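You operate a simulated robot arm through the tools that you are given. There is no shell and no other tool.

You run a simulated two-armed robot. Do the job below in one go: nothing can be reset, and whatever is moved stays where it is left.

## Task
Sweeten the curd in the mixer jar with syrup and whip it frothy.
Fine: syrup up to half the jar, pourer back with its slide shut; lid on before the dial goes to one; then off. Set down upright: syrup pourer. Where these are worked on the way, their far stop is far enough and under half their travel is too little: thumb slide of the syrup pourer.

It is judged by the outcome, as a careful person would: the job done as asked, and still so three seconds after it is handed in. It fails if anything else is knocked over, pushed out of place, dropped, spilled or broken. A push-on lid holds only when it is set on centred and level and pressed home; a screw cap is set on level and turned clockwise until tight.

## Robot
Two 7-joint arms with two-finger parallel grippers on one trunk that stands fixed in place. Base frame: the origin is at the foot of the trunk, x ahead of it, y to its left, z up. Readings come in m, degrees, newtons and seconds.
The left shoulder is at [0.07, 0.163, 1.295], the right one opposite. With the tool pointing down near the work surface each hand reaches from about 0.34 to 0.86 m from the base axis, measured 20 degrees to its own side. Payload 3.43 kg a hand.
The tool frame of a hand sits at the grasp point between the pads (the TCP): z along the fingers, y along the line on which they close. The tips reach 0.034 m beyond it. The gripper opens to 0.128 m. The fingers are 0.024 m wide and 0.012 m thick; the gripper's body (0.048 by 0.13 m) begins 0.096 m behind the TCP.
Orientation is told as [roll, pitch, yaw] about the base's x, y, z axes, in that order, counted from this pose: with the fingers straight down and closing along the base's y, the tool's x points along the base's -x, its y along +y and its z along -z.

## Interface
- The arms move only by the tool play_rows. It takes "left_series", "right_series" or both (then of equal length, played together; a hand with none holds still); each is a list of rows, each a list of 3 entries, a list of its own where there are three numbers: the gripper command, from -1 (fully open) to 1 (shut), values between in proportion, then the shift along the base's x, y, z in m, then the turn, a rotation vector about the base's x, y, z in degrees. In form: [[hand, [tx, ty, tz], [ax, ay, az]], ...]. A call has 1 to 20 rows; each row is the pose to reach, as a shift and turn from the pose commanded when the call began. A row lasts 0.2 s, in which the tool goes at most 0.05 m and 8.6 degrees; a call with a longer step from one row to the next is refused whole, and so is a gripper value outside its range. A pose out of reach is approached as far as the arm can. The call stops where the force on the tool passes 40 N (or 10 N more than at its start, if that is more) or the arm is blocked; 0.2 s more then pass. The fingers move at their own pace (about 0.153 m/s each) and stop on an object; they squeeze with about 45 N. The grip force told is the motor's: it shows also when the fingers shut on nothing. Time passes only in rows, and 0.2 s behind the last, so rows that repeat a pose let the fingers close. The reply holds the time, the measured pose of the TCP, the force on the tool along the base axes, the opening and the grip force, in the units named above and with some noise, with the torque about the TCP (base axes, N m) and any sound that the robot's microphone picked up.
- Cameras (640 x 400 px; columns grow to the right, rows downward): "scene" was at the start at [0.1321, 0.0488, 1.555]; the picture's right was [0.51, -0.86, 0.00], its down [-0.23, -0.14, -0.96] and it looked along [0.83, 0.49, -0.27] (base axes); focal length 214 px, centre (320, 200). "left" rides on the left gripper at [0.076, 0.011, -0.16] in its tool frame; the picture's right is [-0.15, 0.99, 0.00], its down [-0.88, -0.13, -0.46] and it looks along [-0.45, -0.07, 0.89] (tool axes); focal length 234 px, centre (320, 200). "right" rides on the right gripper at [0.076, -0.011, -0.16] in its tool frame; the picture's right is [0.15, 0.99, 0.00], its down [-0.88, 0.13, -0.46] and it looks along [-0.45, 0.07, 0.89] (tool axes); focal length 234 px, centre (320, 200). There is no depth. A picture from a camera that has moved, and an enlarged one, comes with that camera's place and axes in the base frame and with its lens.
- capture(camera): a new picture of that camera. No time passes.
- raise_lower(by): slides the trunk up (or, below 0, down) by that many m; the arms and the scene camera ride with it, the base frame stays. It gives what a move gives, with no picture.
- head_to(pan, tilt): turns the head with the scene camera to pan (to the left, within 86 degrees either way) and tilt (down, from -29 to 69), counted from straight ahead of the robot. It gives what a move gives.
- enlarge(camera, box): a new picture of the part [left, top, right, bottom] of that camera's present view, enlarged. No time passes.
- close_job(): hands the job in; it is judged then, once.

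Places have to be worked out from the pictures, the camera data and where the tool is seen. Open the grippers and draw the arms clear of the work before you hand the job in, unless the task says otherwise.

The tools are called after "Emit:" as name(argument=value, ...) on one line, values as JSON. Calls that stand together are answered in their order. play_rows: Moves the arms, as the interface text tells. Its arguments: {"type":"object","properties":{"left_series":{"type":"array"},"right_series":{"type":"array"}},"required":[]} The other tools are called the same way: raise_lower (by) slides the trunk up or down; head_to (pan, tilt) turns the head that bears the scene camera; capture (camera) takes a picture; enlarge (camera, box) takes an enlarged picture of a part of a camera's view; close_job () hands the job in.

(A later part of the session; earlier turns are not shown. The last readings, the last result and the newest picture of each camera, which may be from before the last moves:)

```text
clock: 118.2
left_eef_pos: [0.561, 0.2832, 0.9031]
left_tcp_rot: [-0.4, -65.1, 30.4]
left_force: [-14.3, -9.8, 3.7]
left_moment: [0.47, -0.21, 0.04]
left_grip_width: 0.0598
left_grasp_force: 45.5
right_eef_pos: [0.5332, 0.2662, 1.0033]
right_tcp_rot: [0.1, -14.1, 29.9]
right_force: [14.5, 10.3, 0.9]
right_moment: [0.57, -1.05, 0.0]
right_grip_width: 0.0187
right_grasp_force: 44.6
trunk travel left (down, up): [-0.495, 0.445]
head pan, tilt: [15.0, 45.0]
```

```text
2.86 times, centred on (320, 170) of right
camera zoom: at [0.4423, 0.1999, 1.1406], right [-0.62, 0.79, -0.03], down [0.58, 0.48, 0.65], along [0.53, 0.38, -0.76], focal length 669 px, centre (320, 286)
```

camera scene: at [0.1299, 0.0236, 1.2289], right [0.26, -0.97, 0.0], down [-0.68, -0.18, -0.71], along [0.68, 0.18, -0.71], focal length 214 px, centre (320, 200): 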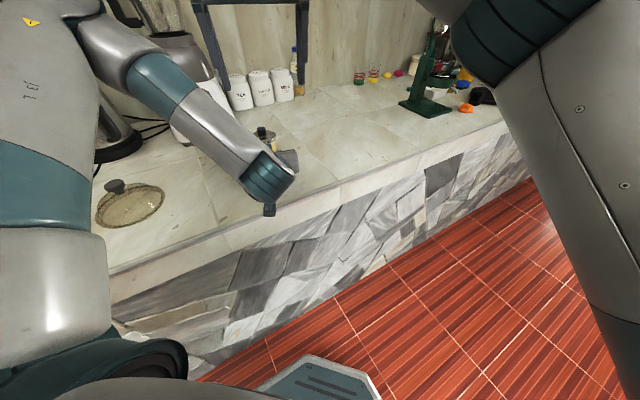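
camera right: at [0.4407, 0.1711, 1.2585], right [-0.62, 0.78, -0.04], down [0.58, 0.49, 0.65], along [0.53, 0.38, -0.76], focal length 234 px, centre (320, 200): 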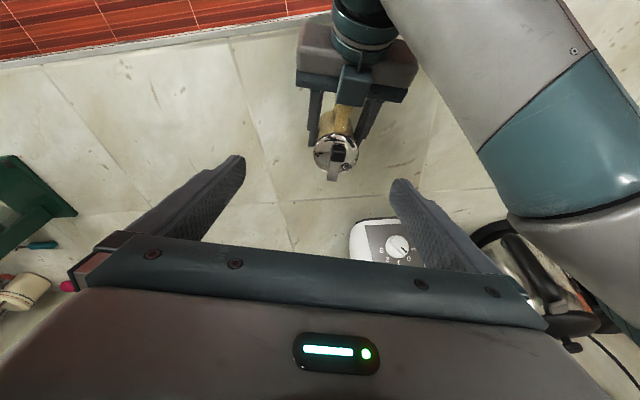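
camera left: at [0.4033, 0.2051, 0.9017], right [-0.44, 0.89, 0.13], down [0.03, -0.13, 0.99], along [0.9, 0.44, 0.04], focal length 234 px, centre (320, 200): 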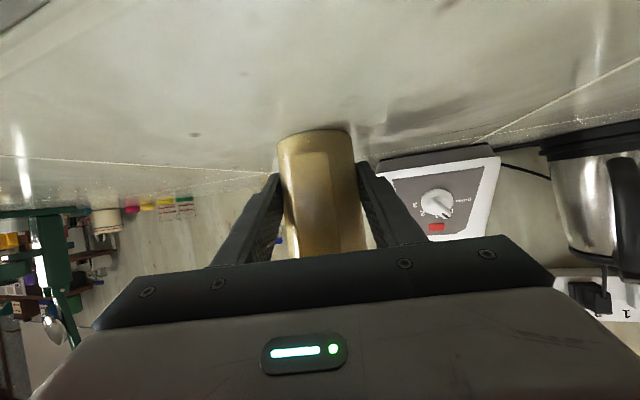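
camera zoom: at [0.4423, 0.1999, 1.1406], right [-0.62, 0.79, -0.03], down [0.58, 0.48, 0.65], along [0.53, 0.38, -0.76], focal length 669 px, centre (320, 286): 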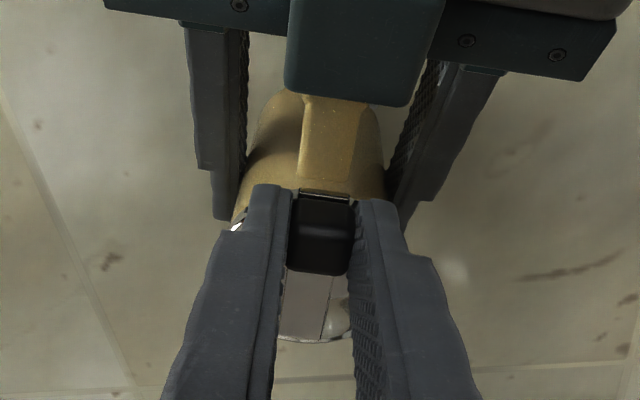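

The force rose to 18 N: the slide is at its far stop, fully open (about 18 mm travel). I ease the load, open the right fingers and lift them off.

Emit:
play_rows(right_series=[[1, [0.0015, 0.0009, 0], [0, 0, 0]], [0.5, [0.0015, 0.0009, 0], [0, 0, 0]], [0.2, [0.0015, 0.0009, 0], [0, 0, 0]], [0.2, [-0.003, -0.0015, 0.02], [0, 0, 0]], [0.2, [-0.011, -0.006, 0.06], [0, 0, 0]], [0.2, [-0.02, -0.011, 0.1], [0, 0, 0]]])

Emit:
enlarge(camera="right", box=[280, 60, 380, 180])

```text
clock: 119.6
left_eef_pos: [0.5611, 0.2829, 0.9025]
left_tcp_rot: [-0.4, -65.1, 30.3]
left_force: [-2.1, 0.1, 0.7]
left_moment: [0.01, 0.19, 0.01]
left_grip_width: 0.0599
left_grasp_force: 44.4
right_eef_pos: [0.5104, 0.2531, 1.105]
right_tcp_rot: [0.2, -14.0, 30.1]
right_force: [0.8, -1.8, -0.4]
right_moment: [0.03, 0.0, -0.02]
right_grip_width: 0.0512
right_grasp_force: 0.1
trunk travel left (down, up): [-0.495, 0.445]
head pan, tilt: [15.0, 45.0]
```

```text
3.33 times, centred on (330, 120) of right
camera zoom: at [0.4201, 0.1871, 1.2412], right [-0.62, 0.79, -0.03], down [0.58, 0.48, 0.65], along [0.53, 0.38, -0.76], focal length 781 px, centre (287, 467)
```

zoom: 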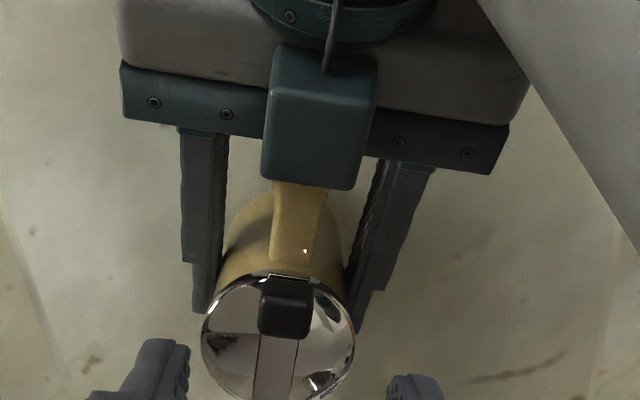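

The slide is open and the hands are clear of each other. I take the right hand away and lift the pourer a little with the left to check the hold.

Emit:
play_rows(right_series=[[0.2, [0.01, -0.04, 0.01], [0, 0, -4]], [0.2, [0.01, -0.08, 0.01], [0, 0, -8]], [-0.2, [0.01, -0.12, 0.01], [0, 0, -12]], [-1, [0.01, -0.16, 0.01], [0, 0, -16]], [-1, [0.01, -0.2, 0.01], [0, 0, -20]], [-1, [0.0, -0.24, 0.01], [0, 0, -24]], [-1, [-0.02, -0.28, 0.01], [0, 0, -28]], [-1, [-0.04, -0.32, 0.01], [0, 0, -30]]])

Emit:
play_rows(left_series=[[1, [0, 0, 0.01], [0, 0, 0]], [1, [0, 0, 0.025], [0, 0, 0]], [1, [0, 0, 0.04], [0, 0, 0]], [1, [0, 0, 0.04], [0, 0, 0]]])

Emit:
capture(camera="left")

```text
clock: 121.4
left_eef_pos: [0.5604, 0.2824, 0.9017]
left_tcp_rot: [-0.1, -65.0, 30.1]
left_force: [-0.1, -0.2, -0.1]
left_moment: [0.0, 0.0, 0.05]
left_grip_width: 0.0597
left_grasp_force: 45.1
right_eef_pos: [0.4697, -0.0688, 1.1144]
right_tcp_rot: [0.2, -14.1, -0.1]
right_force: [-0.2, -0.4, 0.0]
right_moment: [0.01, 0.03, -0.01]
right_grip_width: 0.1281
right_grasp_force: 0.2
trunk travel left (down, up): [-0.495, 0.445]
head pan, tilt: [15.0, 45.0]
```

```text
clock: 122.4
left_eef_pos: [0.5617, 0.2834, 0.9427]
left_tcp_rot: [-0.3, -65.1, 30.3]
left_force: [0.6, 0.4, -4.3]
left_moment: [0.01, -0.05, 0.05]
left_grip_width: 0.0597
left_grasp_force: 44.9
right_eef_pos: [0.4711, -0.0648, 1.1149]
right_tcp_rot: [0.1, -13.9, -0.1]
right_force: [0.4, 0.2, 0.4]
right_moment: [0.04, 0.01, -0.02]
right_grip_width: 0.128
right_grasp_force: 0.0
trunk travel left (down, up): [-0.495, 0.445]
head pan, tilt: [15.0, 45.0]
```

```text
taken
camera left: at [0.4028, 0.2051, 0.9427], right [-0.44, 0.89, 0.13], down [0.03, -0.13, 0.99], along [0.9, 0.44, 0.03], focal length 234 px, centre (320, 200)
```

left: 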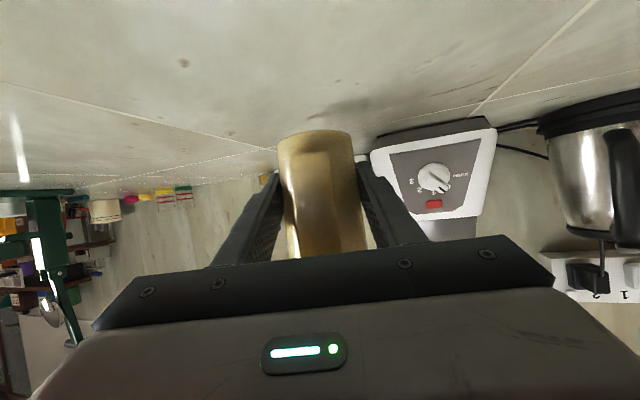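

The pourer lifts cleanly (about 4.3 N). I raise the trunk 0.44 m so the pourer rises above jar height and the head can look down into the jar.

Emit:
raise_lower(by=0.44)

Emit:
head_to(pan=38, tilt=35)

Emit:
capture(camera="scene")

Emit:
enlarge(camera="scene", box=[260, 140, 350, 210])

```text
refused: 0.44 is not a number from -0.4 to 0.4
```

```text
clock: 123.3
left_eef_pos: [0.5605, 0.2828, 0.9443]
left_tcp_rot: [-0.2, -65.1, 30.3]
left_force: [-0.4, 0.0, -4.5]
left_moment: [0.01, -0.05, 0.02]
left_grip_width: 0.0599
left_grasp_force: 45.0
right_eef_pos: [0.4709, -0.0657, 1.1149]
right_tcp_rot: [0.2, -13.9, 0.1]
right_force: [-0.2, -0.2, -0.5]
right_moment: [0.01, 0.0, 0.0]
right_grip_width: 0.1282
right_grasp_force: 0.0
trunk travel left (down, up): [-0.495, 0.445]
head pan, tilt: [38.0, 35.0]
```

```text
taken
camera scene: at [0.1217, 0.0553, 1.2436], right [0.62, -0.79, 0.0], down [-0.45, -0.35, -0.82], along [0.65, 0.5, -0.57], focal length 214 px, centre (320, 200)
```

scene: 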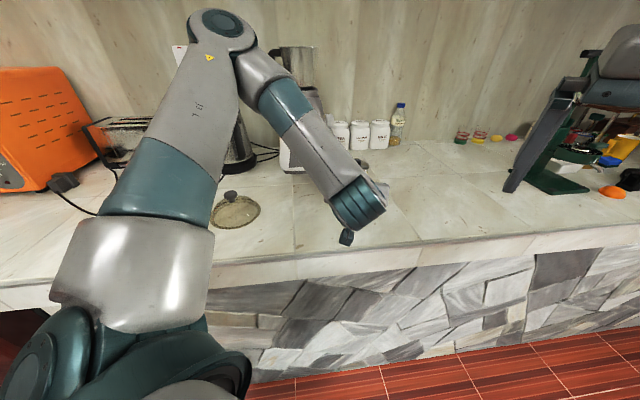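

```text
5.71 times, centred on (305, 175) of scene
camera zoom: at [0.1217, 0.0553, 1.2436], right [0.62, -0.79, 0.0], down [-0.45, -0.35, -0.82], along [0.65, 0.5, -0.57], focal length 1226 px, centre (406, 343)
```

zoom: 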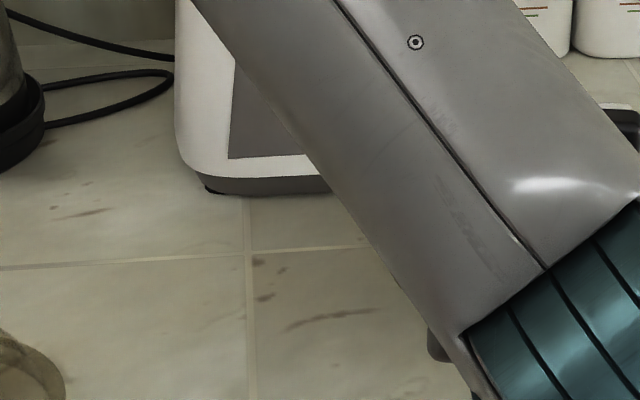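

The trunk moves at most 0.4 m at once, so I raise it 0.4 m.

Emit:
raise_lower(by=0.4)

Emit:
capture(camera="scene")

Emit:
enlarge(camera="scene", box=[260, 140, 350, 210])

```text
clock: 127.1
left_eef_pos: [0.5609, 0.2839, 1.3432]
left_tcp_rot: [-0.3, -65.1, 30.3]
left_force: [0.1, 0.6, -3.6]
left_moment: [0.03, -0.03, -0.02]
left_grip_width: 0.06
left_grasp_force: 44.6
right_eef_pos: [0.4713, -0.0653, 1.5159]
right_tcp_rot: [0.1, -14.0, -0.1]
right_force: [-0.5, -0.1, 0.3]
right_moment: [0.01, -0.01, 0.0]
right_grip_width: 0.1281
right_grasp_force: 0.0
trunk travel left (down, up): [-0.895, 0.045]
head pan, tilt: [38.0, 35.0]
```

```text
taken
camera scene: at [0.1219, 0.0555, 1.6436], right [0.62, -0.79, 0.0], down [-0.45, -0.35, -0.82], along [0.64, 0.5, -0.57], focal length 214 px, centre (320, 200)
```

scene: 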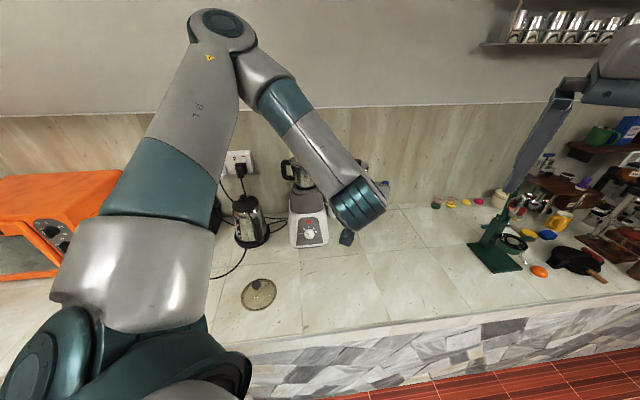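

```text
5.71 times, centred on (305, 175) of scene
camera zoom: at [0.1219, 0.0555, 1.6436], right [0.62, -0.79, 0.0], down [-0.45, -0.35, -0.82], along [0.64, 0.5, -0.57], focal length 1226 px, centre (406, 343)
```

zoom: 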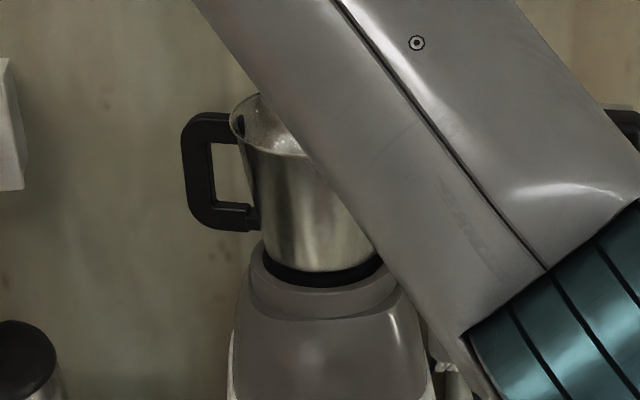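

The forearm hides the jar from the head, so I will use the right wrist camera to watch the jar. First I carry the pourer, upright, to just before the jar with its base at z 1.30, above the rim.

Emit:
play_rows(left_series=[[1, [0.012, 0.025, 0.003], [0, 0, 1]], [1, [0.024, 0.055, 0.006], [0, 0, 2]], [1, [0.036, 0.085, 0.01], [0, 0, 3]], [1, [0.048, 0.115, 0.012], [0, 0, 4]], [1, [0.06, 0.145, 0.012], [0, 0, 5]], [1, [0.075, 0.175, 0.012], [0, 0, 6]], [1, [0.09, 0.205, 0.012], [0, 0, 7]], [1, [0.1, 0.235, 0.012], [0, 0, 8]], [1, [0.1, 0.235, 0.012], [0, 0, 8]]])

Emit:
capture(camera="left")

Emit:
capture(camera="scene")

```text
clock: 129.1
left_eef_pos: [0.6584, 0.5195, 1.3563]
left_tcp_rot: [-0.2, -65.1, 38.2]
left_force: [0.1, -0.6, -3.7]
left_moment: [0.06, -0.02, 0.02]
left_grip_width: 0.0596
left_grasp_force: 45.0
right_eef_pos: [0.4718, -0.0653, 1.5147]
right_tcp_rot: [0.1, -13.9, 0.1]
right_force: [0.2, -0.9, -0.9]
right_moment: [-0.04, 0.01, 0.01]
right_grip_width: 0.128
right_grasp_force: 0.1
trunk travel left (down, up): [-0.895, 0.045]
head pan, tilt: [38.0, 35.0]
```

```text
taken
camera left: at [0.5137, 0.4199, 1.354], right [-0.56, 0.82, 0.13], down [0.05, -0.13, 0.99], along [0.83, 0.56, 0.03], focal length 234 px, centre (320, 200)
```

left: 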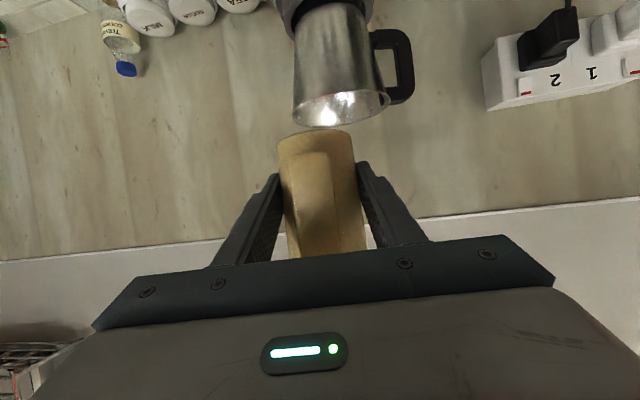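

```text
taken
camera scene: at [0.1219, 0.0554, 1.6436], right [0.62, -0.79, 0.0], down [-0.45, -0.35, -0.82], along [0.64, 0.5, -0.57], focal length 214 px, centre (320, 200)
```

scene: 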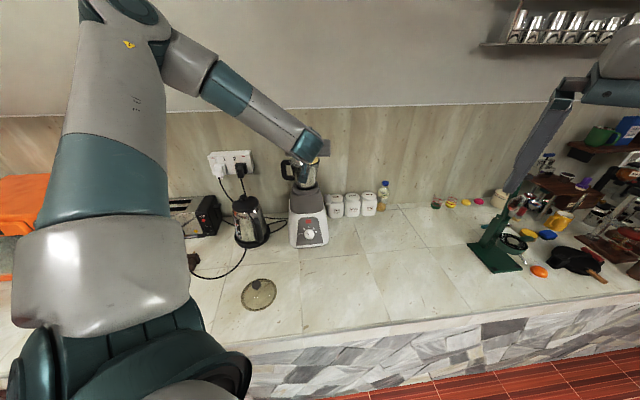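

The jar is right ahead and a little left. I now set the right hand as a lookout: turning and pitching it so that its camera looks down into the jar from the right.

Emit:
play_rows(right_series=[[-1, [0.01, 0.025, 0.015], [0, 0, 6.25]], [-1, [0.02, 0.05, 0.03], [0, 0, 12.5]], [-1, [0.03, 0.08, 0.045], [0, 0, 18.75]], [-1, [0.045, 0.11, 0.06], [0, 0, 25]], [-1, [0.06, 0.14, 0.08], [0, 0, 31.25]], [-1, [0.07, 0.17, 0.1], [0, 0, 37.5]], [-1, [0.08, 0.19, 0.115], [0, 0, 43.75]], [-1, [0.09, 0.215, 0.125], [0, 0, 50]]])

```text
clock: 130.9
left_eef_pos: [0.6604, 0.5214, 1.3542]
left_tcp_rot: [-0.6, -65.0, 38.6]
left_force: [-0.3, 0.1, -4.1]
left_moment: [0.03, 0.0, -0.01]
left_grip_width: 0.0599
left_grasp_force: 45.0
right_eef_pos: [0.5602, 0.1517, 1.6412]
right_tcp_rot: [0.0, -13.8, 50.1]
right_force: [0.7, -0.2, 0.2]
right_moment: [-0.03, 0.01, 0.01]
right_grip_width: 0.128
right_grasp_force: 0.0
trunk travel left (down, up): [-0.895, 0.045]
head pan, tilt: [38.0, 35.0]
```

The right hand reached its lookout spot; now I pitch it 26° further so the camera faces the jar.

Emit:
play_rows(right_series=[[-1, [0, 0, 0], [5, -4.2, 0]], [-1, [0, 0, 0], [10, -8.4, 0]], [-1, [0, 0, 0], [15, -12.6, 0]], [-1, [0, 0, 0], [19.9, -16.7, 0]]])

Emit:
capture(camera="right")

```text
clock: 131.9
left_eef_pos: [0.6592, 0.5179, 1.3543]
left_tcp_rot: [0.0, -65.1, 38.1]
left_force: [0.1, -0.2, -3.8]
left_moment: [0.04, 0.0, 0.0]
left_grip_width: 0.0601
left_grasp_force: 45.2
right_eef_pos: [0.5611, 0.147, 1.6421]
right_tcp_rot: [0.2, -40.0, 49.9]
right_force: [-1.0, -0.2, 0.2]
right_moment: [0.01, 0.01, 0.02]
right_grip_width: 0.1282
right_grasp_force: 0.1
trunk travel left (down, up): [-0.895, 0.045]
head pan, tilt: [38.0, 35.0]
```

```text
taken
camera right: at [0.4686, 0.0165, 1.7145], right [-0.83, 0.55, -0.09], down [0.15, 0.37, 0.92], along [0.54, 0.75, -0.39], focal length 234 px, centre (320, 200)
```

right: 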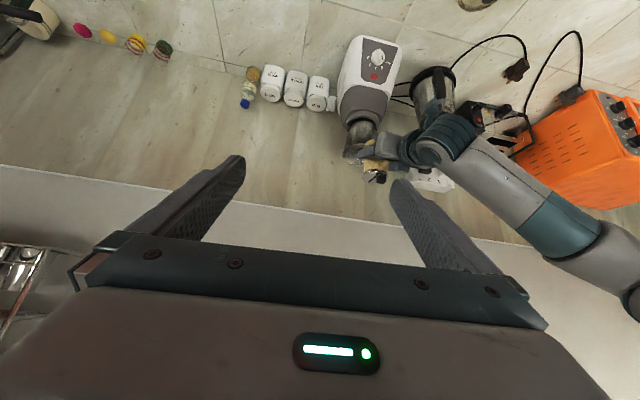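

Emit:
enlarge(camera="right", box=[310, 90, 430, 200])

```text
3.64 times, centred on (370, 145) of right
camera zoom: at [0.4686, 0.0165, 1.7145], right [-0.83, 0.55, -0.09], down [0.15, 0.37, 0.92], along [0.54, 0.75, -0.39], focal length 852 px, centre (138, 400)
```

zoom: 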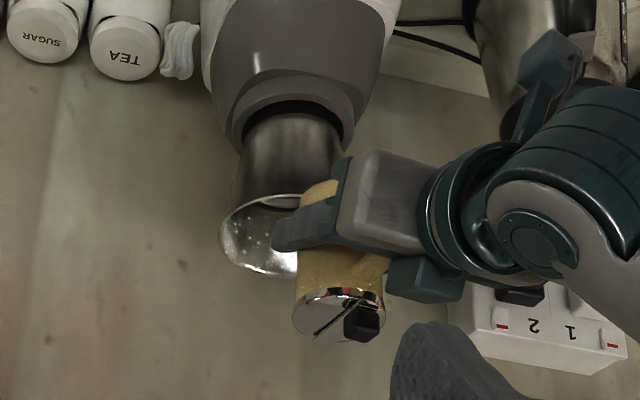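

The lookout camera shows jar and pourer from the side. I bring the spout over the jar and begin tilting, first to 32°.

Emit:
play_rows(left_series=[[1, [0.018, 0.035, -0.005], [0, 0, 0]], [1, [0.0385, 0.0711, -0.009], [0, 0, 0]], [1, [0.0331, 0.0669, -0.01], [-4.93, 6.3, 0]], [1, [0.0285, 0.0633, -0.012], [-9.86, 12.6, 0]], [1, [0.0249, 0.0605, -0.014], [-14.8, 18.9, 0]], [1, [0.0222, 0.0584, -0.016], [-19.7, 25.2, 0]]])

Emit:
enlarge(camera="right", box=[310, 90, 430, 200])

```text
clock: 133.3
left_eef_pos: [0.6841, 0.5774, 1.3383]
left_tcp_rot: [-0.2, -33.0, 38.1]
left_force: [-0.1, 0.0, -3.4]
left_moment: [-0.02, 0.03, -0.04]
left_grip_width: 0.0601
left_grasp_force: 44.7
right_eef_pos: [0.5615, 0.1502, 1.6397]
right_tcp_rot: [0.2, -39.8, 49.9]
right_force: [-0.8, 1.0, 1.2]
right_moment: [-0.02, 0.03, 0.0]
right_grip_width: 0.128
right_grasp_force: 0.1
trunk travel left (down, up): [-0.895, 0.045]
head pan, tilt: [38.0, 35.0]
```

```text
3.64 times, centred on (370, 145) of right
camera zoom: at [0.4695, 0.02, 1.7143], right [-0.83, 0.55, -0.09], down [0.15, 0.38, 0.91], along [0.54, 0.75, -0.4], focal length 852 px, centre (138, 400)
```

zoom: 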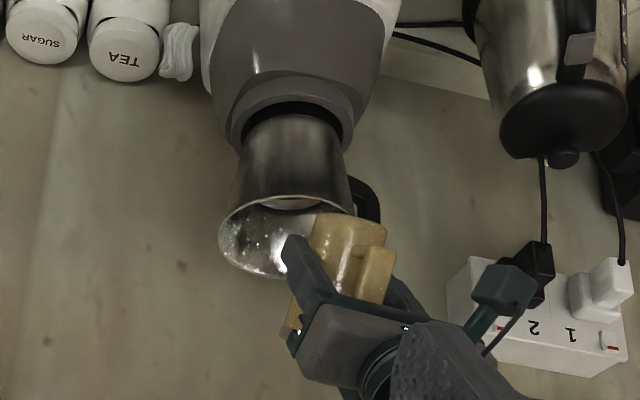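

At 32° nothing flows yet. I tilt on to 56°, lowering slightly as the spout dips.

Emit:
play_rows(left_series=[[1, [-0.0015, -0.0012, -0.003], [-4.93, 6.3, 0]], [1, [-0.0022, -0.0018, -0.006], [-9.86, 12.6, 0]], [1, [-0.0018, -0.0014, -0.01], [-14.8, 18.9, 0]], [1, [-0.0018, -0.0014, -0.01], [-14.8, 18.9, 0]], [1, [-0.0018, -0.0014, -0.01], [-14.8, 18.9, 0]]])

Emit:
enlarge(camera="right", box=[310, 90, 430, 200])

Emit:
capture(camera="left")

```text
clock: 134.5
left_eef_pos: [0.6794, 0.5762, 1.3302]
left_tcp_rot: [-0.1, -9.2, 38.2]
left_force: [-0.2, 0.3, -3.4]
left_moment: [-0.06, 0.08, 0.05]
left_grip_width: 0.0599
left_grasp_force: 45.2
right_eef_pos: [0.5611, 0.1505, 1.6407]
right_tcp_rot: [0.1, -39.8, 50.0]
right_force: [0.1, -0.2, 0.3]
right_moment: [0.02, 0.0, 0.01]
right_grip_width: 0.1281
right_grasp_force: 0.1
trunk travel left (down, up): [-0.895, 0.045]
head pan, tilt: [38.0, 35.0]
```

```text
3.64 times, centred on (370, 145) of right
camera zoom: at [0.4679, 0.019, 1.7148], right [-0.83, 0.55, -0.09], down [0.15, 0.38, 0.91], along [0.54, 0.75, -0.39], focal length 852 px, centre (138, 400)
```

zoom: 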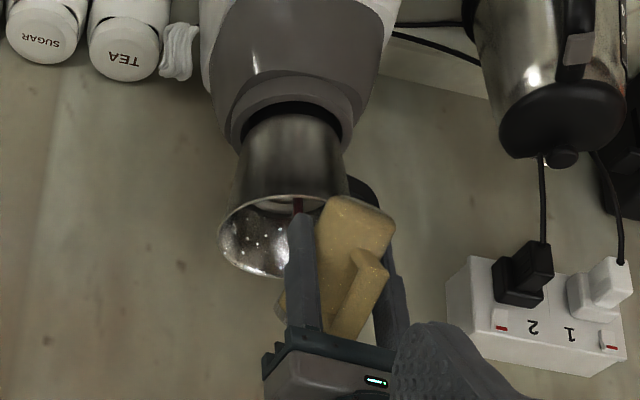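

```text
taken
camera left: at [0.5951, 0.5231, 1.4762], right [-0.5, 0.87, 0.02], down [0.71, 0.39, 0.59], along [0.5, 0.31, -0.81], focal length 234 px, centre (320, 200)
```

left: 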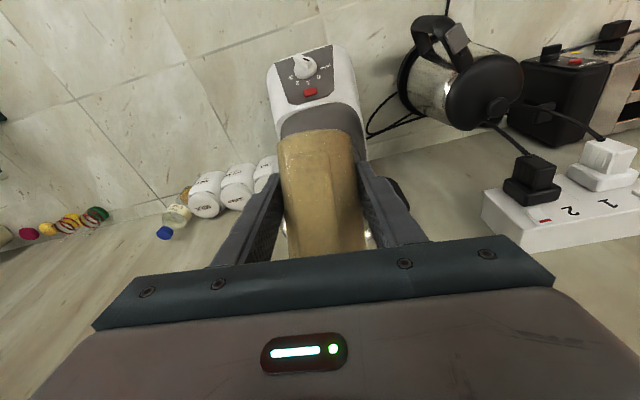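

A dark thread shows between spout and jar – the syrup may be starting to flow. I look closer.

Emit:
enlarge(camera="right", box=[365, 138, 405, 168])

```text
13.33 times, centred on (385, 153) of right
camera zoom: at [0.4679, 0.019, 1.7148], right [-0.83, 0.55, -0.09], down [0.15, 0.38, 0.91], along [0.54, 0.75, -0.39], focal length 3122 px, centre (-547, 827)
```

zoom: 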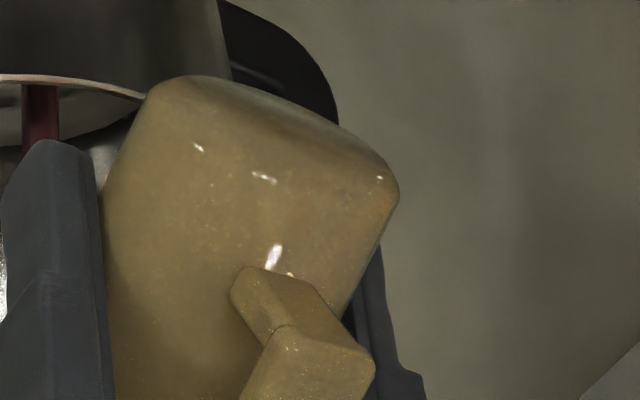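

Red syrup is streaming into the jar. I check the jar interior before letting more time pass.

Emit:
enlarge(camera="right", box=[325, 125, 405, 175])

```text
8.00 times, centred on (365, 150) of right
camera zoom: at [0.4679, 0.019, 1.7148], right [-0.83, 0.55, -0.09], down [0.15, 0.38, 0.91], along [0.54, 0.75, -0.39], focal length 1873 px, centre (-40, 600)
```

zoom: 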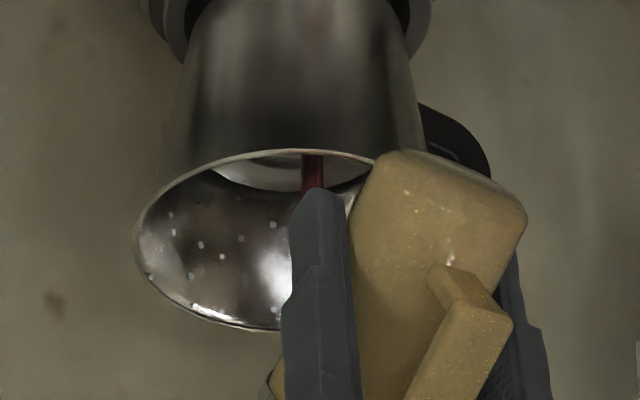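

The stream lands well inside; the liquid surface is at about z 1.186, with half the jar at roughly 1.20. I hold this tilt for a second and look again.

Emit:
play_rows(left_series=[[1, [0, 0, 0], [0, 0, 0]], [1, [0, 0, 0], [0, 0, 0]], [1, [0, 0, 0], [0, 0, 0]], [1, [0, 0, 0], [0, 0, 0]], [1, [0, 0, 0], [0, 0, 0]]])

Emit:
enlarge(camera="right", box=[325, 125, 405, 175])

```text
clock: 135.7
left_eef_pos: [0.6787, 0.5753, 1.3303]
left_tcp_rot: [0.0, -9.2, 38.2]
left_force: [0.6, 0.4, -2.8]
left_moment: [0.0, 0.05, 0.01]
left_grip_width: 0.0599
left_grasp_force: 44.4
right_eef_pos: [0.559, 0.1496, 1.6405]
right_tcp_rot: [0.1, -39.9, 50.0]
right_force: [-0.4, -0.5, 0.9]
right_moment: [0.01, 0.01, -0.01]
right_grip_width: 0.128
right_grasp_force: 0.2
trunk travel left (down, up): [-0.895, 0.045]
head pan, tilt: [38.0, 35.0]
```

```text
8.00 times, centred on (365, 150) of right
camera zoom: at [0.4683, 0.0187, 1.7147], right [-0.83, 0.55, -0.09], down [0.15, 0.38, 0.91], along [0.54, 0.75, -0.39], focal length 1873 px, centre (-40, 600)
```

zoom: 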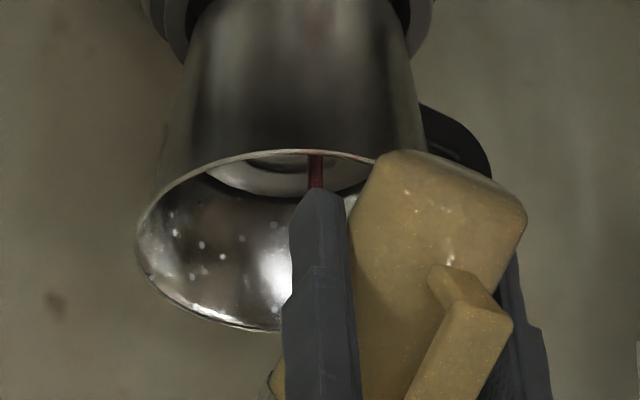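

The level is rising (about 3 mm so far). I tilt 6° further to keep the flow going and hold for another 1.4 s.

Emit:
play_rows(left_series=[[1, [0.0008, 0.0006, -0.004], [-3.7, 4.73, 0]], [1, [0.0008, 0.0006, -0.004], [-3.7, 4.73, 0]], [1, [0.0008, 0.0006, -0.004], [-3.7, 4.73, 0]], [1, [0.0008, 0.0006, -0.004], [-3.7, 4.73, 0]], [1, [0.0008, 0.0006, -0.004], [-3.7, 4.73, 0]], [1, [0.0008, 0.0006, -0.004], [-3.7, 4.73, 0]]])

Emit:
enlarge(camera="right", box=[325, 125, 405, 175])

```text
clock: 137.1
left_eef_pos: [0.6821, 0.576, 1.3252]
left_tcp_rot: [-0.1, -3.1, 38.2]
left_force: [-0.1, 0.6, -3.0]
left_moment: [-0.06, 0.01, 0.0]
left_grip_width: 0.0599
left_grasp_force: 44.7
right_eef_pos: [0.5603, 0.1499, 1.641]
right_tcp_rot: [0.1, -39.9, 50.0]
right_force: [0.0, -0.5, 0.3]
right_moment: [0.01, 0.0, -0.02]
right_grip_width: 0.1283
right_grasp_force: 0.0
trunk travel left (down, up): [-0.895, 0.045]
head pan, tilt: [38.0, 35.0]
```

```text
8.00 times, centred on (365, 150) of right
camera zoom: at [0.4678, 0.0186, 1.7148], right [-0.83, 0.55, -0.09], down [0.15, 0.38, 0.91], along [0.54, 0.75, -0.39], focal length 1873 px, centre (-40, 600)
```

zoom: 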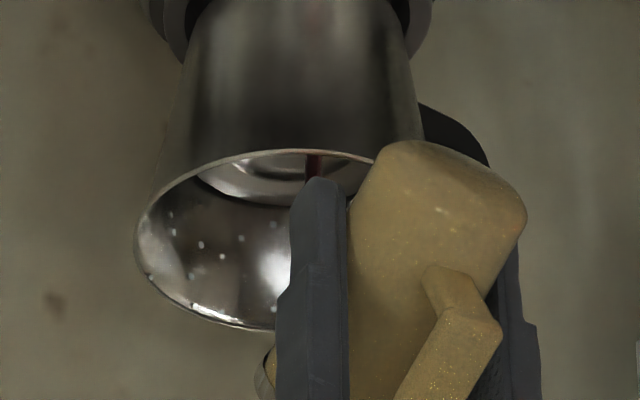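

Now about z 1.193. I hold another 1.2 s.

Emit:
play_rows(left_series=[[1, [0, 0, 0], [0, 0, 0]], [1, [0, 0, 0], [0, 0, 0]], [1, [0, 0, 0], [0, 0, 0]], [1, [0, 0, 0], [0, 0, 0]], [1, [0, 0, 0], [0, 0, 0]]])

Emit:
enlarge(camera="right", box=[325, 125, 405, 175])

```text
clock: 138.3
left_eef_pos: [0.6817, 0.5757, 1.3262]
left_tcp_rot: [0.0, -3.1, 38.1]
left_force: [-1.0, 0.2, -3.4]
left_moment: [-0.05, 0.04, 0.0]
left_grip_width: 0.0601
left_grasp_force: 45.1
right_eef_pos: [0.5612, 0.1509, 1.6402]
right_tcp_rot: [0.0, -39.9, 49.9]
right_force: [-0.1, -0.8, -0.2]
right_moment: [0.02, -0.03, 0.02]
right_grip_width: 0.1282
right_grasp_force: 0.1
trunk travel left (down, up): [-0.895, 0.045]
head pan, tilt: [38.0, 35.0]
```

```text
8.00 times, centred on (365, 150) of right
camera zoom: at [0.4684, 0.0187, 1.7146], right [-0.83, 0.55, -0.09], down [0.15, 0.38, 0.91], along [0.54, 0.75, -0.39], focal length 1873 px, centre (-40, 600)
```

zoom: 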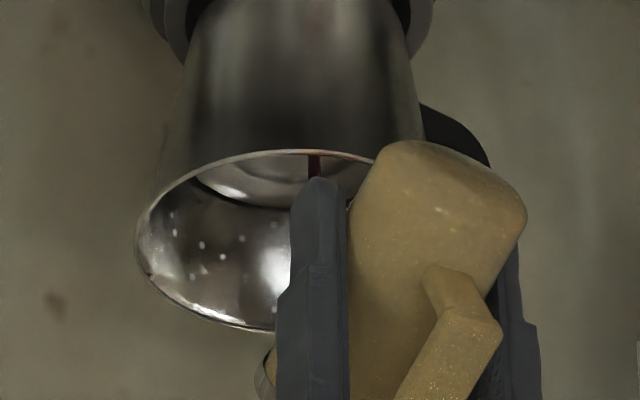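

The flow is thinning at this angle, so I tilt 8° more and hold about a second.

Emit:
play_rows(left_series=[[1, [0.0023, 0.0018, -0.004], [-4.93, 6.3, 0]], [1, [0.0023, 0.0018, -0.004], [-4.93, 6.3, 0]], [1, [0.0023, 0.0018, -0.004], [-4.93, 6.3, 0]], [1, [0.0023, 0.0018, -0.004], [-4.93, 6.3, 0]], [1, [0.0023, 0.0018, -0.004], [-4.93, 6.3, 0]]])

Emit:
enlarge(camera="right", box=[325, 125, 405, 175])

```text
clock: 139.5
left_eef_pos: [0.6849, 0.5781, 1.3219]
left_tcp_rot: [-0.1, 5.0, 38.2]
left_force: [0.6, -0.1, -2.9]
left_moment: [-0.07, 0.04, 0.0]
left_grip_width: 0.06
left_grasp_force: 44.9
right_eef_pos: [0.5627, 0.1496, 1.6399]
right_tcp_rot: [0.2, -39.8, 49.9]
right_force: [-0.3, 0.4, -0.1]
right_moment: [-0.05, 0.02, 0.0]
right_grip_width: 0.128
right_grasp_force: 0.0
trunk travel left (down, up): [-0.895, 0.045]
head pan, tilt: [38.0, 35.0]
```

```text
8.00 times, centred on (365, 150) of right
camera zoom: at [0.4696, 0.0189, 1.7143], right [-0.83, 0.55, -0.09], down [0.15, 0.38, 0.91], along [0.54, 0.75, -0.39], focal length 1873 px, centre (-40, 600)
```

zoom: 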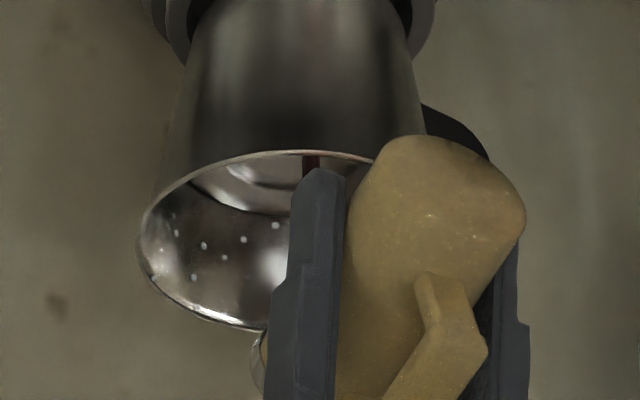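

The surface is at about z 1.198 now. I hold a moment longer and then tilt the pourer back upright, keeping the spout over the jar.

Emit:
play_rows(left_series=[[1, [0, 0, 0], [0, 0, 0]], [1, [0, 0, 0], [0, 0, 0]], [1, [-0.0024, -0.0018, 0.004], [5.24, -6.7, 0]], [1, [-0.0036, -0.0028, 0.01], [10.47, -13.4, 0]], [1, [-0.0037, -0.0029, 0.014], [15.7, -20.1, 0]], [1, [-0.0025, -0.002, 0.018], [20.9, -26.8, 0]], [1, [0, 0, 0.02], [26.2, -33.5, 0]], [1, [0.0033, 0.0026, 0.022], [31.4, -40.2, 0]], [1, [0.0078, 0.0061, 0.025], [36.65, -46.9, 0]], [1, [0.0132, 0.0103, 0.027], [41.9, -53.6, 0]], [1, [0.0147, 0.0115, 0.028], [43.1, -55.2, 0]]])

Emit:
enlarge(camera="right", box=[325, 125, 405, 175])

```text
clock: 141.9
left_eef_pos: [0.6989, 0.5887, 1.3483]
left_tcp_rot: [-0.5, -65.2, 38.5]
left_force: [0.2, 0.3, -3.1]
left_moment: [0.0, 0.01, 0.03]
left_grip_width: 0.0601
left_grasp_force: 45.3
right_eef_pos: [0.5616, 0.1493, 1.6404]
right_tcp_rot: [0.3, -39.9, 49.9]
right_force: [0.0, -0.5, -0.3]
right_moment: [0.04, 0.0, 0.01]
right_grip_width: 0.128
right_grasp_force: 0.0
trunk travel left (down, up): [-0.895, 0.045]
head pan, tilt: [38.0, 35.0]
```

```text
8.00 times, centred on (365, 150) of right
camera zoom: at [0.4689, 0.0178, 1.7145], right [-0.83, 0.55, -0.09], down [0.15, 0.38, 0.91], along [0.54, 0.75, -0.39], focal length 1873 px, centre (-40, 600)
```

zoom: 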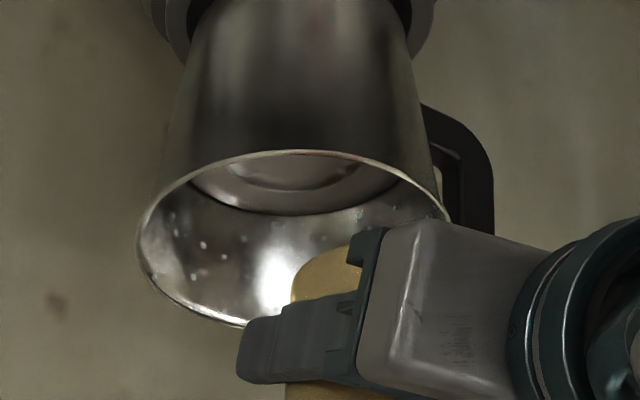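

The pourer is upright again and the flow has stopped. I draw it back from the jar to get an unobstructed view inside.

Emit:
play_rows(left_series=[[1, [-0.025, -0.025, 0.005], [0, 0, 0]], [1, [-0.055, -0.055, 0.005], [0, 0, 0]], [1, [-0.085, -0.085, 0.005], [0, 0, 0]], [1, [-0.115, -0.115, 0.005], [0, 0, 0]], [1, [-0.135, -0.145, 0.005], [0, 0, 0]]])

Emit:
enlarge(camera="right", box=[325, 115, 405, 175])

Emit:
enlarge(camera="scene", box=[270, 140, 340, 200])

```text
clock: 143.1
left_eef_pos: [0.5644, 0.4446, 1.3554]
left_tcp_rot: [-0.2, -65.1, 38.2]
left_force: [-0.5, -0.2, -2.2]
left_moment: [0.0, 0.04, -0.01]
left_grip_width: 0.0596
left_grasp_force: 44.8
right_eef_pos: [0.5608, 0.1478, 1.6414]
right_tcp_rot: [0.2, -39.9, 49.8]
right_force: [0.3, 0.0, 0.1]
right_moment: [0.02, 0.02, 0.02]
right_grip_width: 0.1279
right_grasp_force: 0.1
trunk travel left (down, up): [-0.895, 0.045]
head pan, tilt: [38.0, 35.0]
```

```text
6.67 times, centred on (365, 145) of right
camera zoom: at [0.468, 0.0166, 1.7148], right [-0.83, 0.55, -0.09], down [0.15, 0.38, 0.92], along [0.54, 0.75, -0.39], focal length 1561 px, centre (20, 567)
```

zoom: 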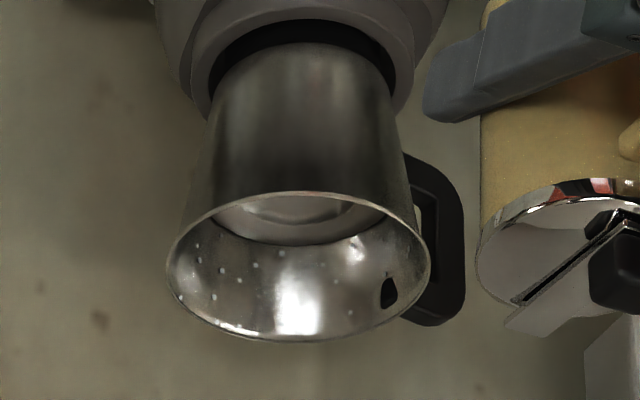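

```text
6.67 times, centred on (305, 170) of scene
camera zoom: at [0.1214, 0.0538, 1.6437], right [0.62, -0.79, 0.0], down [-0.45, -0.35, -0.82], along [0.65, 0.51, -0.57], focal length 1430 px, centre (420, 400)
```

zoom: 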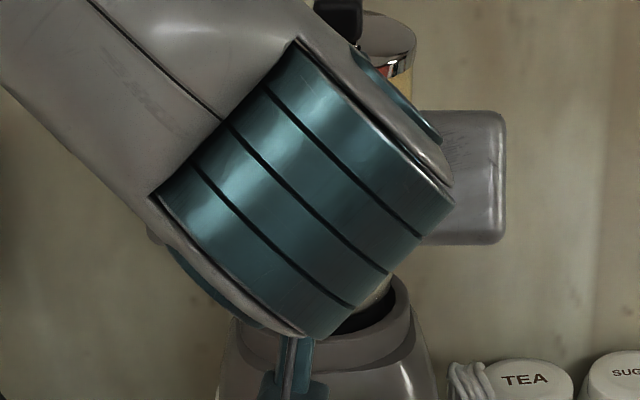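

With a clear view the surface sits about 51 mm below the rim of a roughly 103 mm deep jar: half full. I move the right hand out of the lookout pose and away before bringing the pourer back.

Emit:
play_rows(right_series=[[-1, [-0.01, -0.025, 0], [-5, 4.2, 0]], [-1, [-0.02, -0.05, 0], [-10, 8.4, 0]], [-1, [-0.03, -0.08, 0], [-15, 12.6, 0]], [-1, [-0.04, -0.11, 0], [-19.9, 16.7, 0]], [-1, [-0.05, -0.14, -0.02], [-19.9, 16.7, 0]], [-1, [-0.06, -0.17, -0.05], [-19.9, 16.7, 0]], [-1, [-0.075, -0.19, -0.09], [-19.9, 16.7, 0]], [-1, [-0.09, -0.215, -0.125], [-19.9, 16.7, 0]]])

```text
clock: 144.9
left_eef_pos: [0.5654, 0.4435, 1.3566]
left_tcp_rot: [-0.3, -65.2, 38.2]
left_force: [0.1, -0.1, -2.6]
left_moment: [0.02, 0.02, 0.01]
left_grip_width: 0.0597
left_grasp_force: 45.0
right_eef_pos: [0.4711, -0.0683, 1.5157]
right_tcp_rot: [0.2, -14.1, 50.1]
right_force: [-0.1, 0.5, -0.1]
right_moment: [0.06, -0.01, 0.01]
right_grip_width: 0.1281
right_grasp_force: 0.0
trunk travel left (down, up): [-0.895, 0.045]
head pan, tilt: [38.0, 35.0]
```

Now the left hand carries the upright pourer back above the handover spot.

Emit:
play_rows(left_series=[[1, [-0.001, -0.035, -0.003], [0, 0, -2]], [1, [-0.002, -0.07, -0.006], [0, 0, -4]], [1, [-0.003, -0.105, -0.009], [0, 0, -6]], [1, [-0.004, -0.14, -0.012], [0, 0, -8]], [1, [-0.004, -0.161, -0.013], [0, 0, -8]], [1, [-0.004, -0.161, -0.013], [0, 0, -8]]], right_series=[[-1, [0, 0, 0], [0, 0, -7]], [-1, [0, 0, 0], [0, 0, -14]], [-1, [0, 0, 0], [0, 0, -20]], [-1, [0, 0, 0], [0, 0, -20]], [-1, [0, 0, 0], [0, 0, -20]], [-1, [0, 0, 0], [0, 0, -20]]])

Emit:
raise_lower(by=-0.39)

Emit:
head_to(pan=15, tilt=45)

Emit:
capture(camera="left")

```text
clock: 146.3
left_eef_pos: [0.5596, 0.2836, 1.3421]
left_tcp_rot: [-0.3, -65.1, 30.4]
left_force: [0.6, 0.0, -2.9]
left_moment: [0.01, -0.01, 0.03]
left_grip_width: 0.0598
left_grasp_force: 45.3
left hand out of reach, approached as far as the arm can: row 4
right_eef_pos: [0.4691, -0.0658, 1.5163]
right_tcp_rot: [0.1, -13.9, 30.0]
right_force: [0.5, -0.3, 0.0]
right_moment: [0.04, -0.01, 0.0]
right_grip_width: 0.128
right_grasp_force: 0.0
trunk travel left (down, up): [-0.895, 0.045]
head pan, tilt: [38.0, 35.0]
```

```text
clock: 150.0
left_eef_pos: [0.5601, 0.2825, 0.9525]
left_tcp_rot: [-0.3, -65.1, 30.4]
left_force: [0.6, 0.3, -2.5]
left_moment: [0.0, -0.02, 0.03]
left_grip_width: 0.0599
left_grasp_force: 45.0
right_eef_pos: [0.4695, -0.0656, 1.1261]
right_tcp_rot: [0.1, -13.9, 30.0]
right_force: [0.8, 0.0, -0.3]
right_moment: [-0.01, -0.01, 0.0]
right_grip_width: 0.128
right_grasp_force: 0.1
trunk travel left (down, up): [-0.505, 0.435]
head pan, tilt: [38.0, 35.0]
```

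```text
clock: 150.9
left_eef_pos: [0.5595, 0.2829, 0.9526]
left_tcp_rot: [-0.3, -65.0, 30.4]
left_force: [-0.5, -0.7, -2.8]
left_moment: [0.02, -0.02, 0.02]
left_grip_width: 0.0598
left_grasp_force: 45.2
right_eef_pos: [0.4717, -0.0662, 1.1257]
right_tcp_rot: [0.2, -13.8, 30.0]
right_force: [1.0, 0.1, -0.3]
right_moment: [0.0, -0.02, 0.02]
right_grip_width: 0.1278
right_grasp_force: 0.1
trunk travel left (down, up): [-0.505, 0.435]
head pan, tilt: [15.0, 45.0]
```

```text
taken
camera left: at [0.4024, 0.2041, 0.951], right [-0.44, 0.89, 0.13], down [0.03, -0.13, 0.99], along [0.9, 0.44, 0.03], focal length 234 px, centre (320, 200)
```

left: 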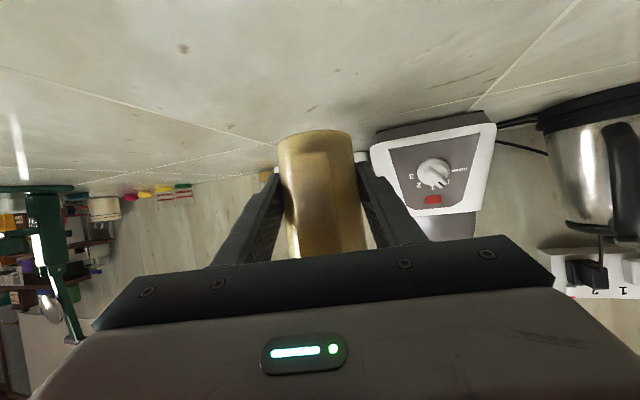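

Everything is in place; I lower the pourer gently to the counter.

Emit:
play_rows(left_series=[[1, [0, 0, -0.015], [0, 0, 0]], [1, [0, 0, -0.03], [0, 0, 0]], [1, [0, 0, -0.042], [0, 0, 0]], [1, [0, 0, -0.047], [0, 0, 0]], [1, [0, 0, -0.0495], [0, 0, 0]], [1, [0, 0, -0.0505], [0, 0, 0]], [1, [0, 0, -0.0505], [0, 0, 0]]])

```text
clock: 152.5
left_eef_pos: [0.5612, 0.2821, 0.9015]
left_tcp_rot: [-0.6, -65.3, 30.5]
left_force: [4.5, 0.3, 7.3]
left_moment: [0.1, 0.08, -0.01]
left_grip_width: 0.0601
left_grasp_force: 45.0
right_eef_pos: [0.469, -0.0654, 1.1253]
right_tcp_rot: [0.0, -13.9, 30.0]
right_force: [-0.5, 0.2, 0.7]
right_moment: [0.04, -0.02, 0.02]
right_grip_width: 0.1281
right_grasp_force: 0.0
trunk travel left (down, up): [-0.505, 0.435]
head pan, tilt: [15.0, 45.0]
```

The pourer stands on the counter, still held. The right hand returns above the lid to shut the slide.

Emit:
play_rows(right_series=[[-1, [0.01, 0.04, 0], [0, 0, 0]], [-1, [0.015, 0.08, 0], [0, 0, 0]], [-1, [0.02, 0.12, 0], [0, 0, 0]], [-0.5, [0.025, 0.16, 0], [0, 0, 0]], [0.2, [0.03, 0.2, 0], [0, 0, 0]], [0.2, [0.035, 0.24, 0], [0, 0, 0]], [0.2, [0.04, 0.28, -0.01], [0, 0, 0]], [0.2, [0.041, 0.318, -0.02], [0, 0, 0]], [0.2, [0.041, 0.318, -0.02], [0, 0, 0]]])

Emit:
capture(camera="right")

Emit:
enlarge(camera="right", box=[270, 80, 390, 180])

```text
clock: 154.5
left_eef_pos: [0.5595, 0.2825, 0.9031]
left_tcp_rot: [-0.4, -65.1, 30.5]
left_force: [1.5, -1.1, 14.2]
left_moment: [0.03, 0.29, 0.15]
left_grip_width: 0.0598
left_grasp_force: 45.4
right_eef_pos: [0.5112, 0.2524, 1.105]
right_tcp_rot: [0.2, -14.0, 30.0]
right_force: [-0.5, -0.6, -0.2]
right_moment: [0.02, 0.02, 0.0]
right_grip_width: 0.0513
right_grasp_force: 0.1
trunk travel left (down, up): [-0.505, 0.435]
head pan, tilt: [15.0, 45.0]
```

```text
taken
camera right: at [0.4209, 0.1851, 1.2409], right [-0.62, 0.79, -0.03], down [0.58, 0.48, 0.66], along [0.53, 0.39, -0.75], focal length 234 px, centre (320, 200)
```

right: 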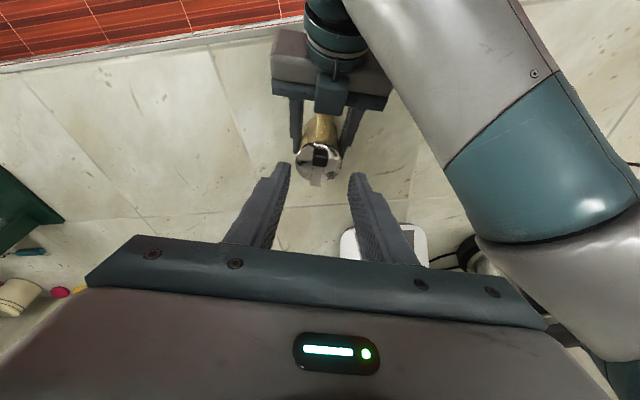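

```text
4.00 times, centred on (330, 130) of right
camera zoom: at [0.4209, 0.1851, 1.2409], right [-0.62, 0.79, -0.03], down [0.58, 0.48, 0.66], along [0.53, 0.39, -0.75], focal length 937 px, centre (280, 480)
```

zoom: 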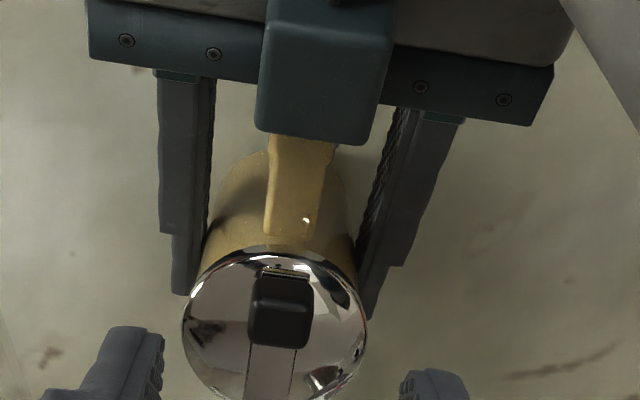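

The slide has crept back part of the way by itself during the tilt; the thumb piece is now near (0.550, 0.277). I bring the fingers down to just above it.

Emit:
play_rows(right_series=[[0.2, [0.012, 0.008, -0.03], [0, 0, 0]], [0.2, [0.0242, 0.0161, -0.0606], [0, 0, 0]], [0.2, [0.0242, 0.0161, -0.0606], [0, 0, 0]]])

Emit:
enlarge(camera="right", box=[240, 100, 400, 230])

```text
clock: 155.3
left_eef_pos: [0.5585, 0.2822, 0.9032]
left_tcp_rot: [-0.4, -65.3, 30.4]
left_force: [-0.2, 1.3, 14.7]
left_moment: [0.13, 0.33, -0.01]
left_grip_width: 0.06
left_grasp_force: 44.6
right_eef_pos: [0.534, 0.267, 1.043]
right_tcp_rot: [0.0, -13.9, 30.0]
right_force: [0.4, -0.4, 0.1]
right_moment: [0.01, -0.01, 0.0]
right_grip_width: 0.0513
right_grasp_force: 0.0
trunk travel left (down, up): [-0.505, 0.435]
head pan, tilt: [15.0, 45.0]
```

```text
3.08 times, centred on (320, 165) of right
camera zoom: at [0.4446, 0.2005, 1.181], right [-0.62, 0.79, -0.03], down [0.58, 0.48, 0.66], along [0.53, 0.39, -0.75], focal length 720 px, centre (320, 308)
```

zoom: 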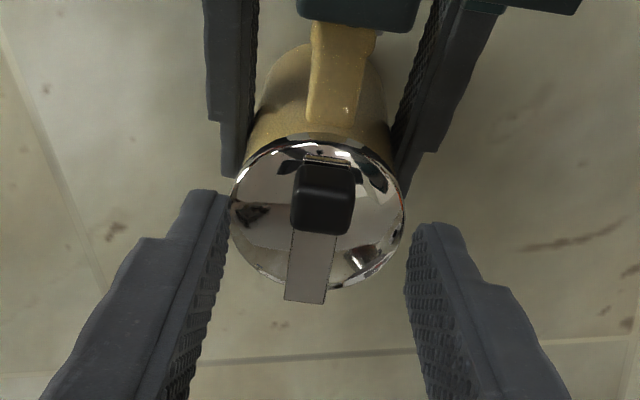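

The thumb piece is centred between the fingers; I descend and close on it.

Emit:
play_rows(right_series=[[0.2, [0.005, 0.003, -0.02], [0, 0, 0]], [0.2, [0.0098, 0.0062, -0.0375], [0, 0, 0]], [0.5, [0.0098, 0.0062, -0.0375], [0, 0, 0]], [1, [0.0098, 0.0062, -0.0375], [0, 0, 0]], [1, [0.0098, 0.0062, -0.0375], [0, 0, 0]], [1, [0.0098, 0.0062, -0.0375], [0, 0, 0]]])

Emit:
enlarge(camera="right", box=[240, 100, 400, 240])

```text
clock: 156.7
left_eef_pos: [0.5585, 0.2822, 0.9033]
left_tcp_rot: [-0.4, -65.3, 30.3]
left_force: [1.3, -0.9, 13.5]
left_moment: [0.0, 0.04, 0.05]
left_grip_width: 0.06
left_grasp_force: 45.1
right_eef_pos: [0.5442, 0.2736, 1.0063]
right_tcp_rot: [0.1, -14.0, 30.0]
right_force: [-1.6, 3.4, -0.9]
right_moment: [0.11, -0.04, 0.01]
right_grip_width: 0.0188
right_grasp_force: 44.7
trunk travel left (down, up): [-0.505, 0.435]
head pan, tilt: [15.0, 45.0]
```

```text
2.86 times, centred on (320, 170) of right
camera zoom: at [0.4547, 0.2069, 1.1432], right [-0.62, 0.79, -0.03], down [0.58, 0.48, 0.66], along [0.53, 0.39, -0.75], focal length 669 px, centre (320, 286)
```

zoom: 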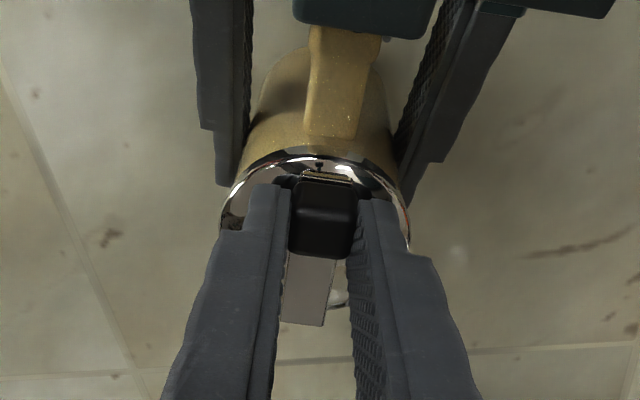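

Gripped with little side load. I push the slide forwards in 2 mm steps to its closed stop.

Emit:
play_rows(right_series=[[1, [0.0017, 0.001, 0], [0, 0, 0]], [1, [0.0035, 0.002, 0], [0, 0, 0]], [1, [0.0052, 0.003, 0], [0, 0, 0]], [1, [0.0052, 0.003, 0], [0, 0, 0]]])

```text
clock: 157.7
left_eef_pos: [0.5591, 0.2833, 0.903]
left_tcp_rot: [-0.4, -65.2, 30.5]
left_force: [-1.7, -1.2, 20.8]
left_moment: [-0.13, 0.35, -0.05]
left_grip_width: 0.0598
left_grasp_force: 44.8
right_eef_pos: [0.55, 0.2771, 1.0059]
right_tcp_rot: [0.2, -13.9, 29.9]
right_force: [-0.4, 0.9, -16.3]
right_moment: [-0.03, -0.03, 0.02]
right_grip_width: 0.0186
right_grasp_force: 45.4
trunk travel left (down, up): [-0.505, 0.435]
head pan, tilt: [15.0, 45.0]
```

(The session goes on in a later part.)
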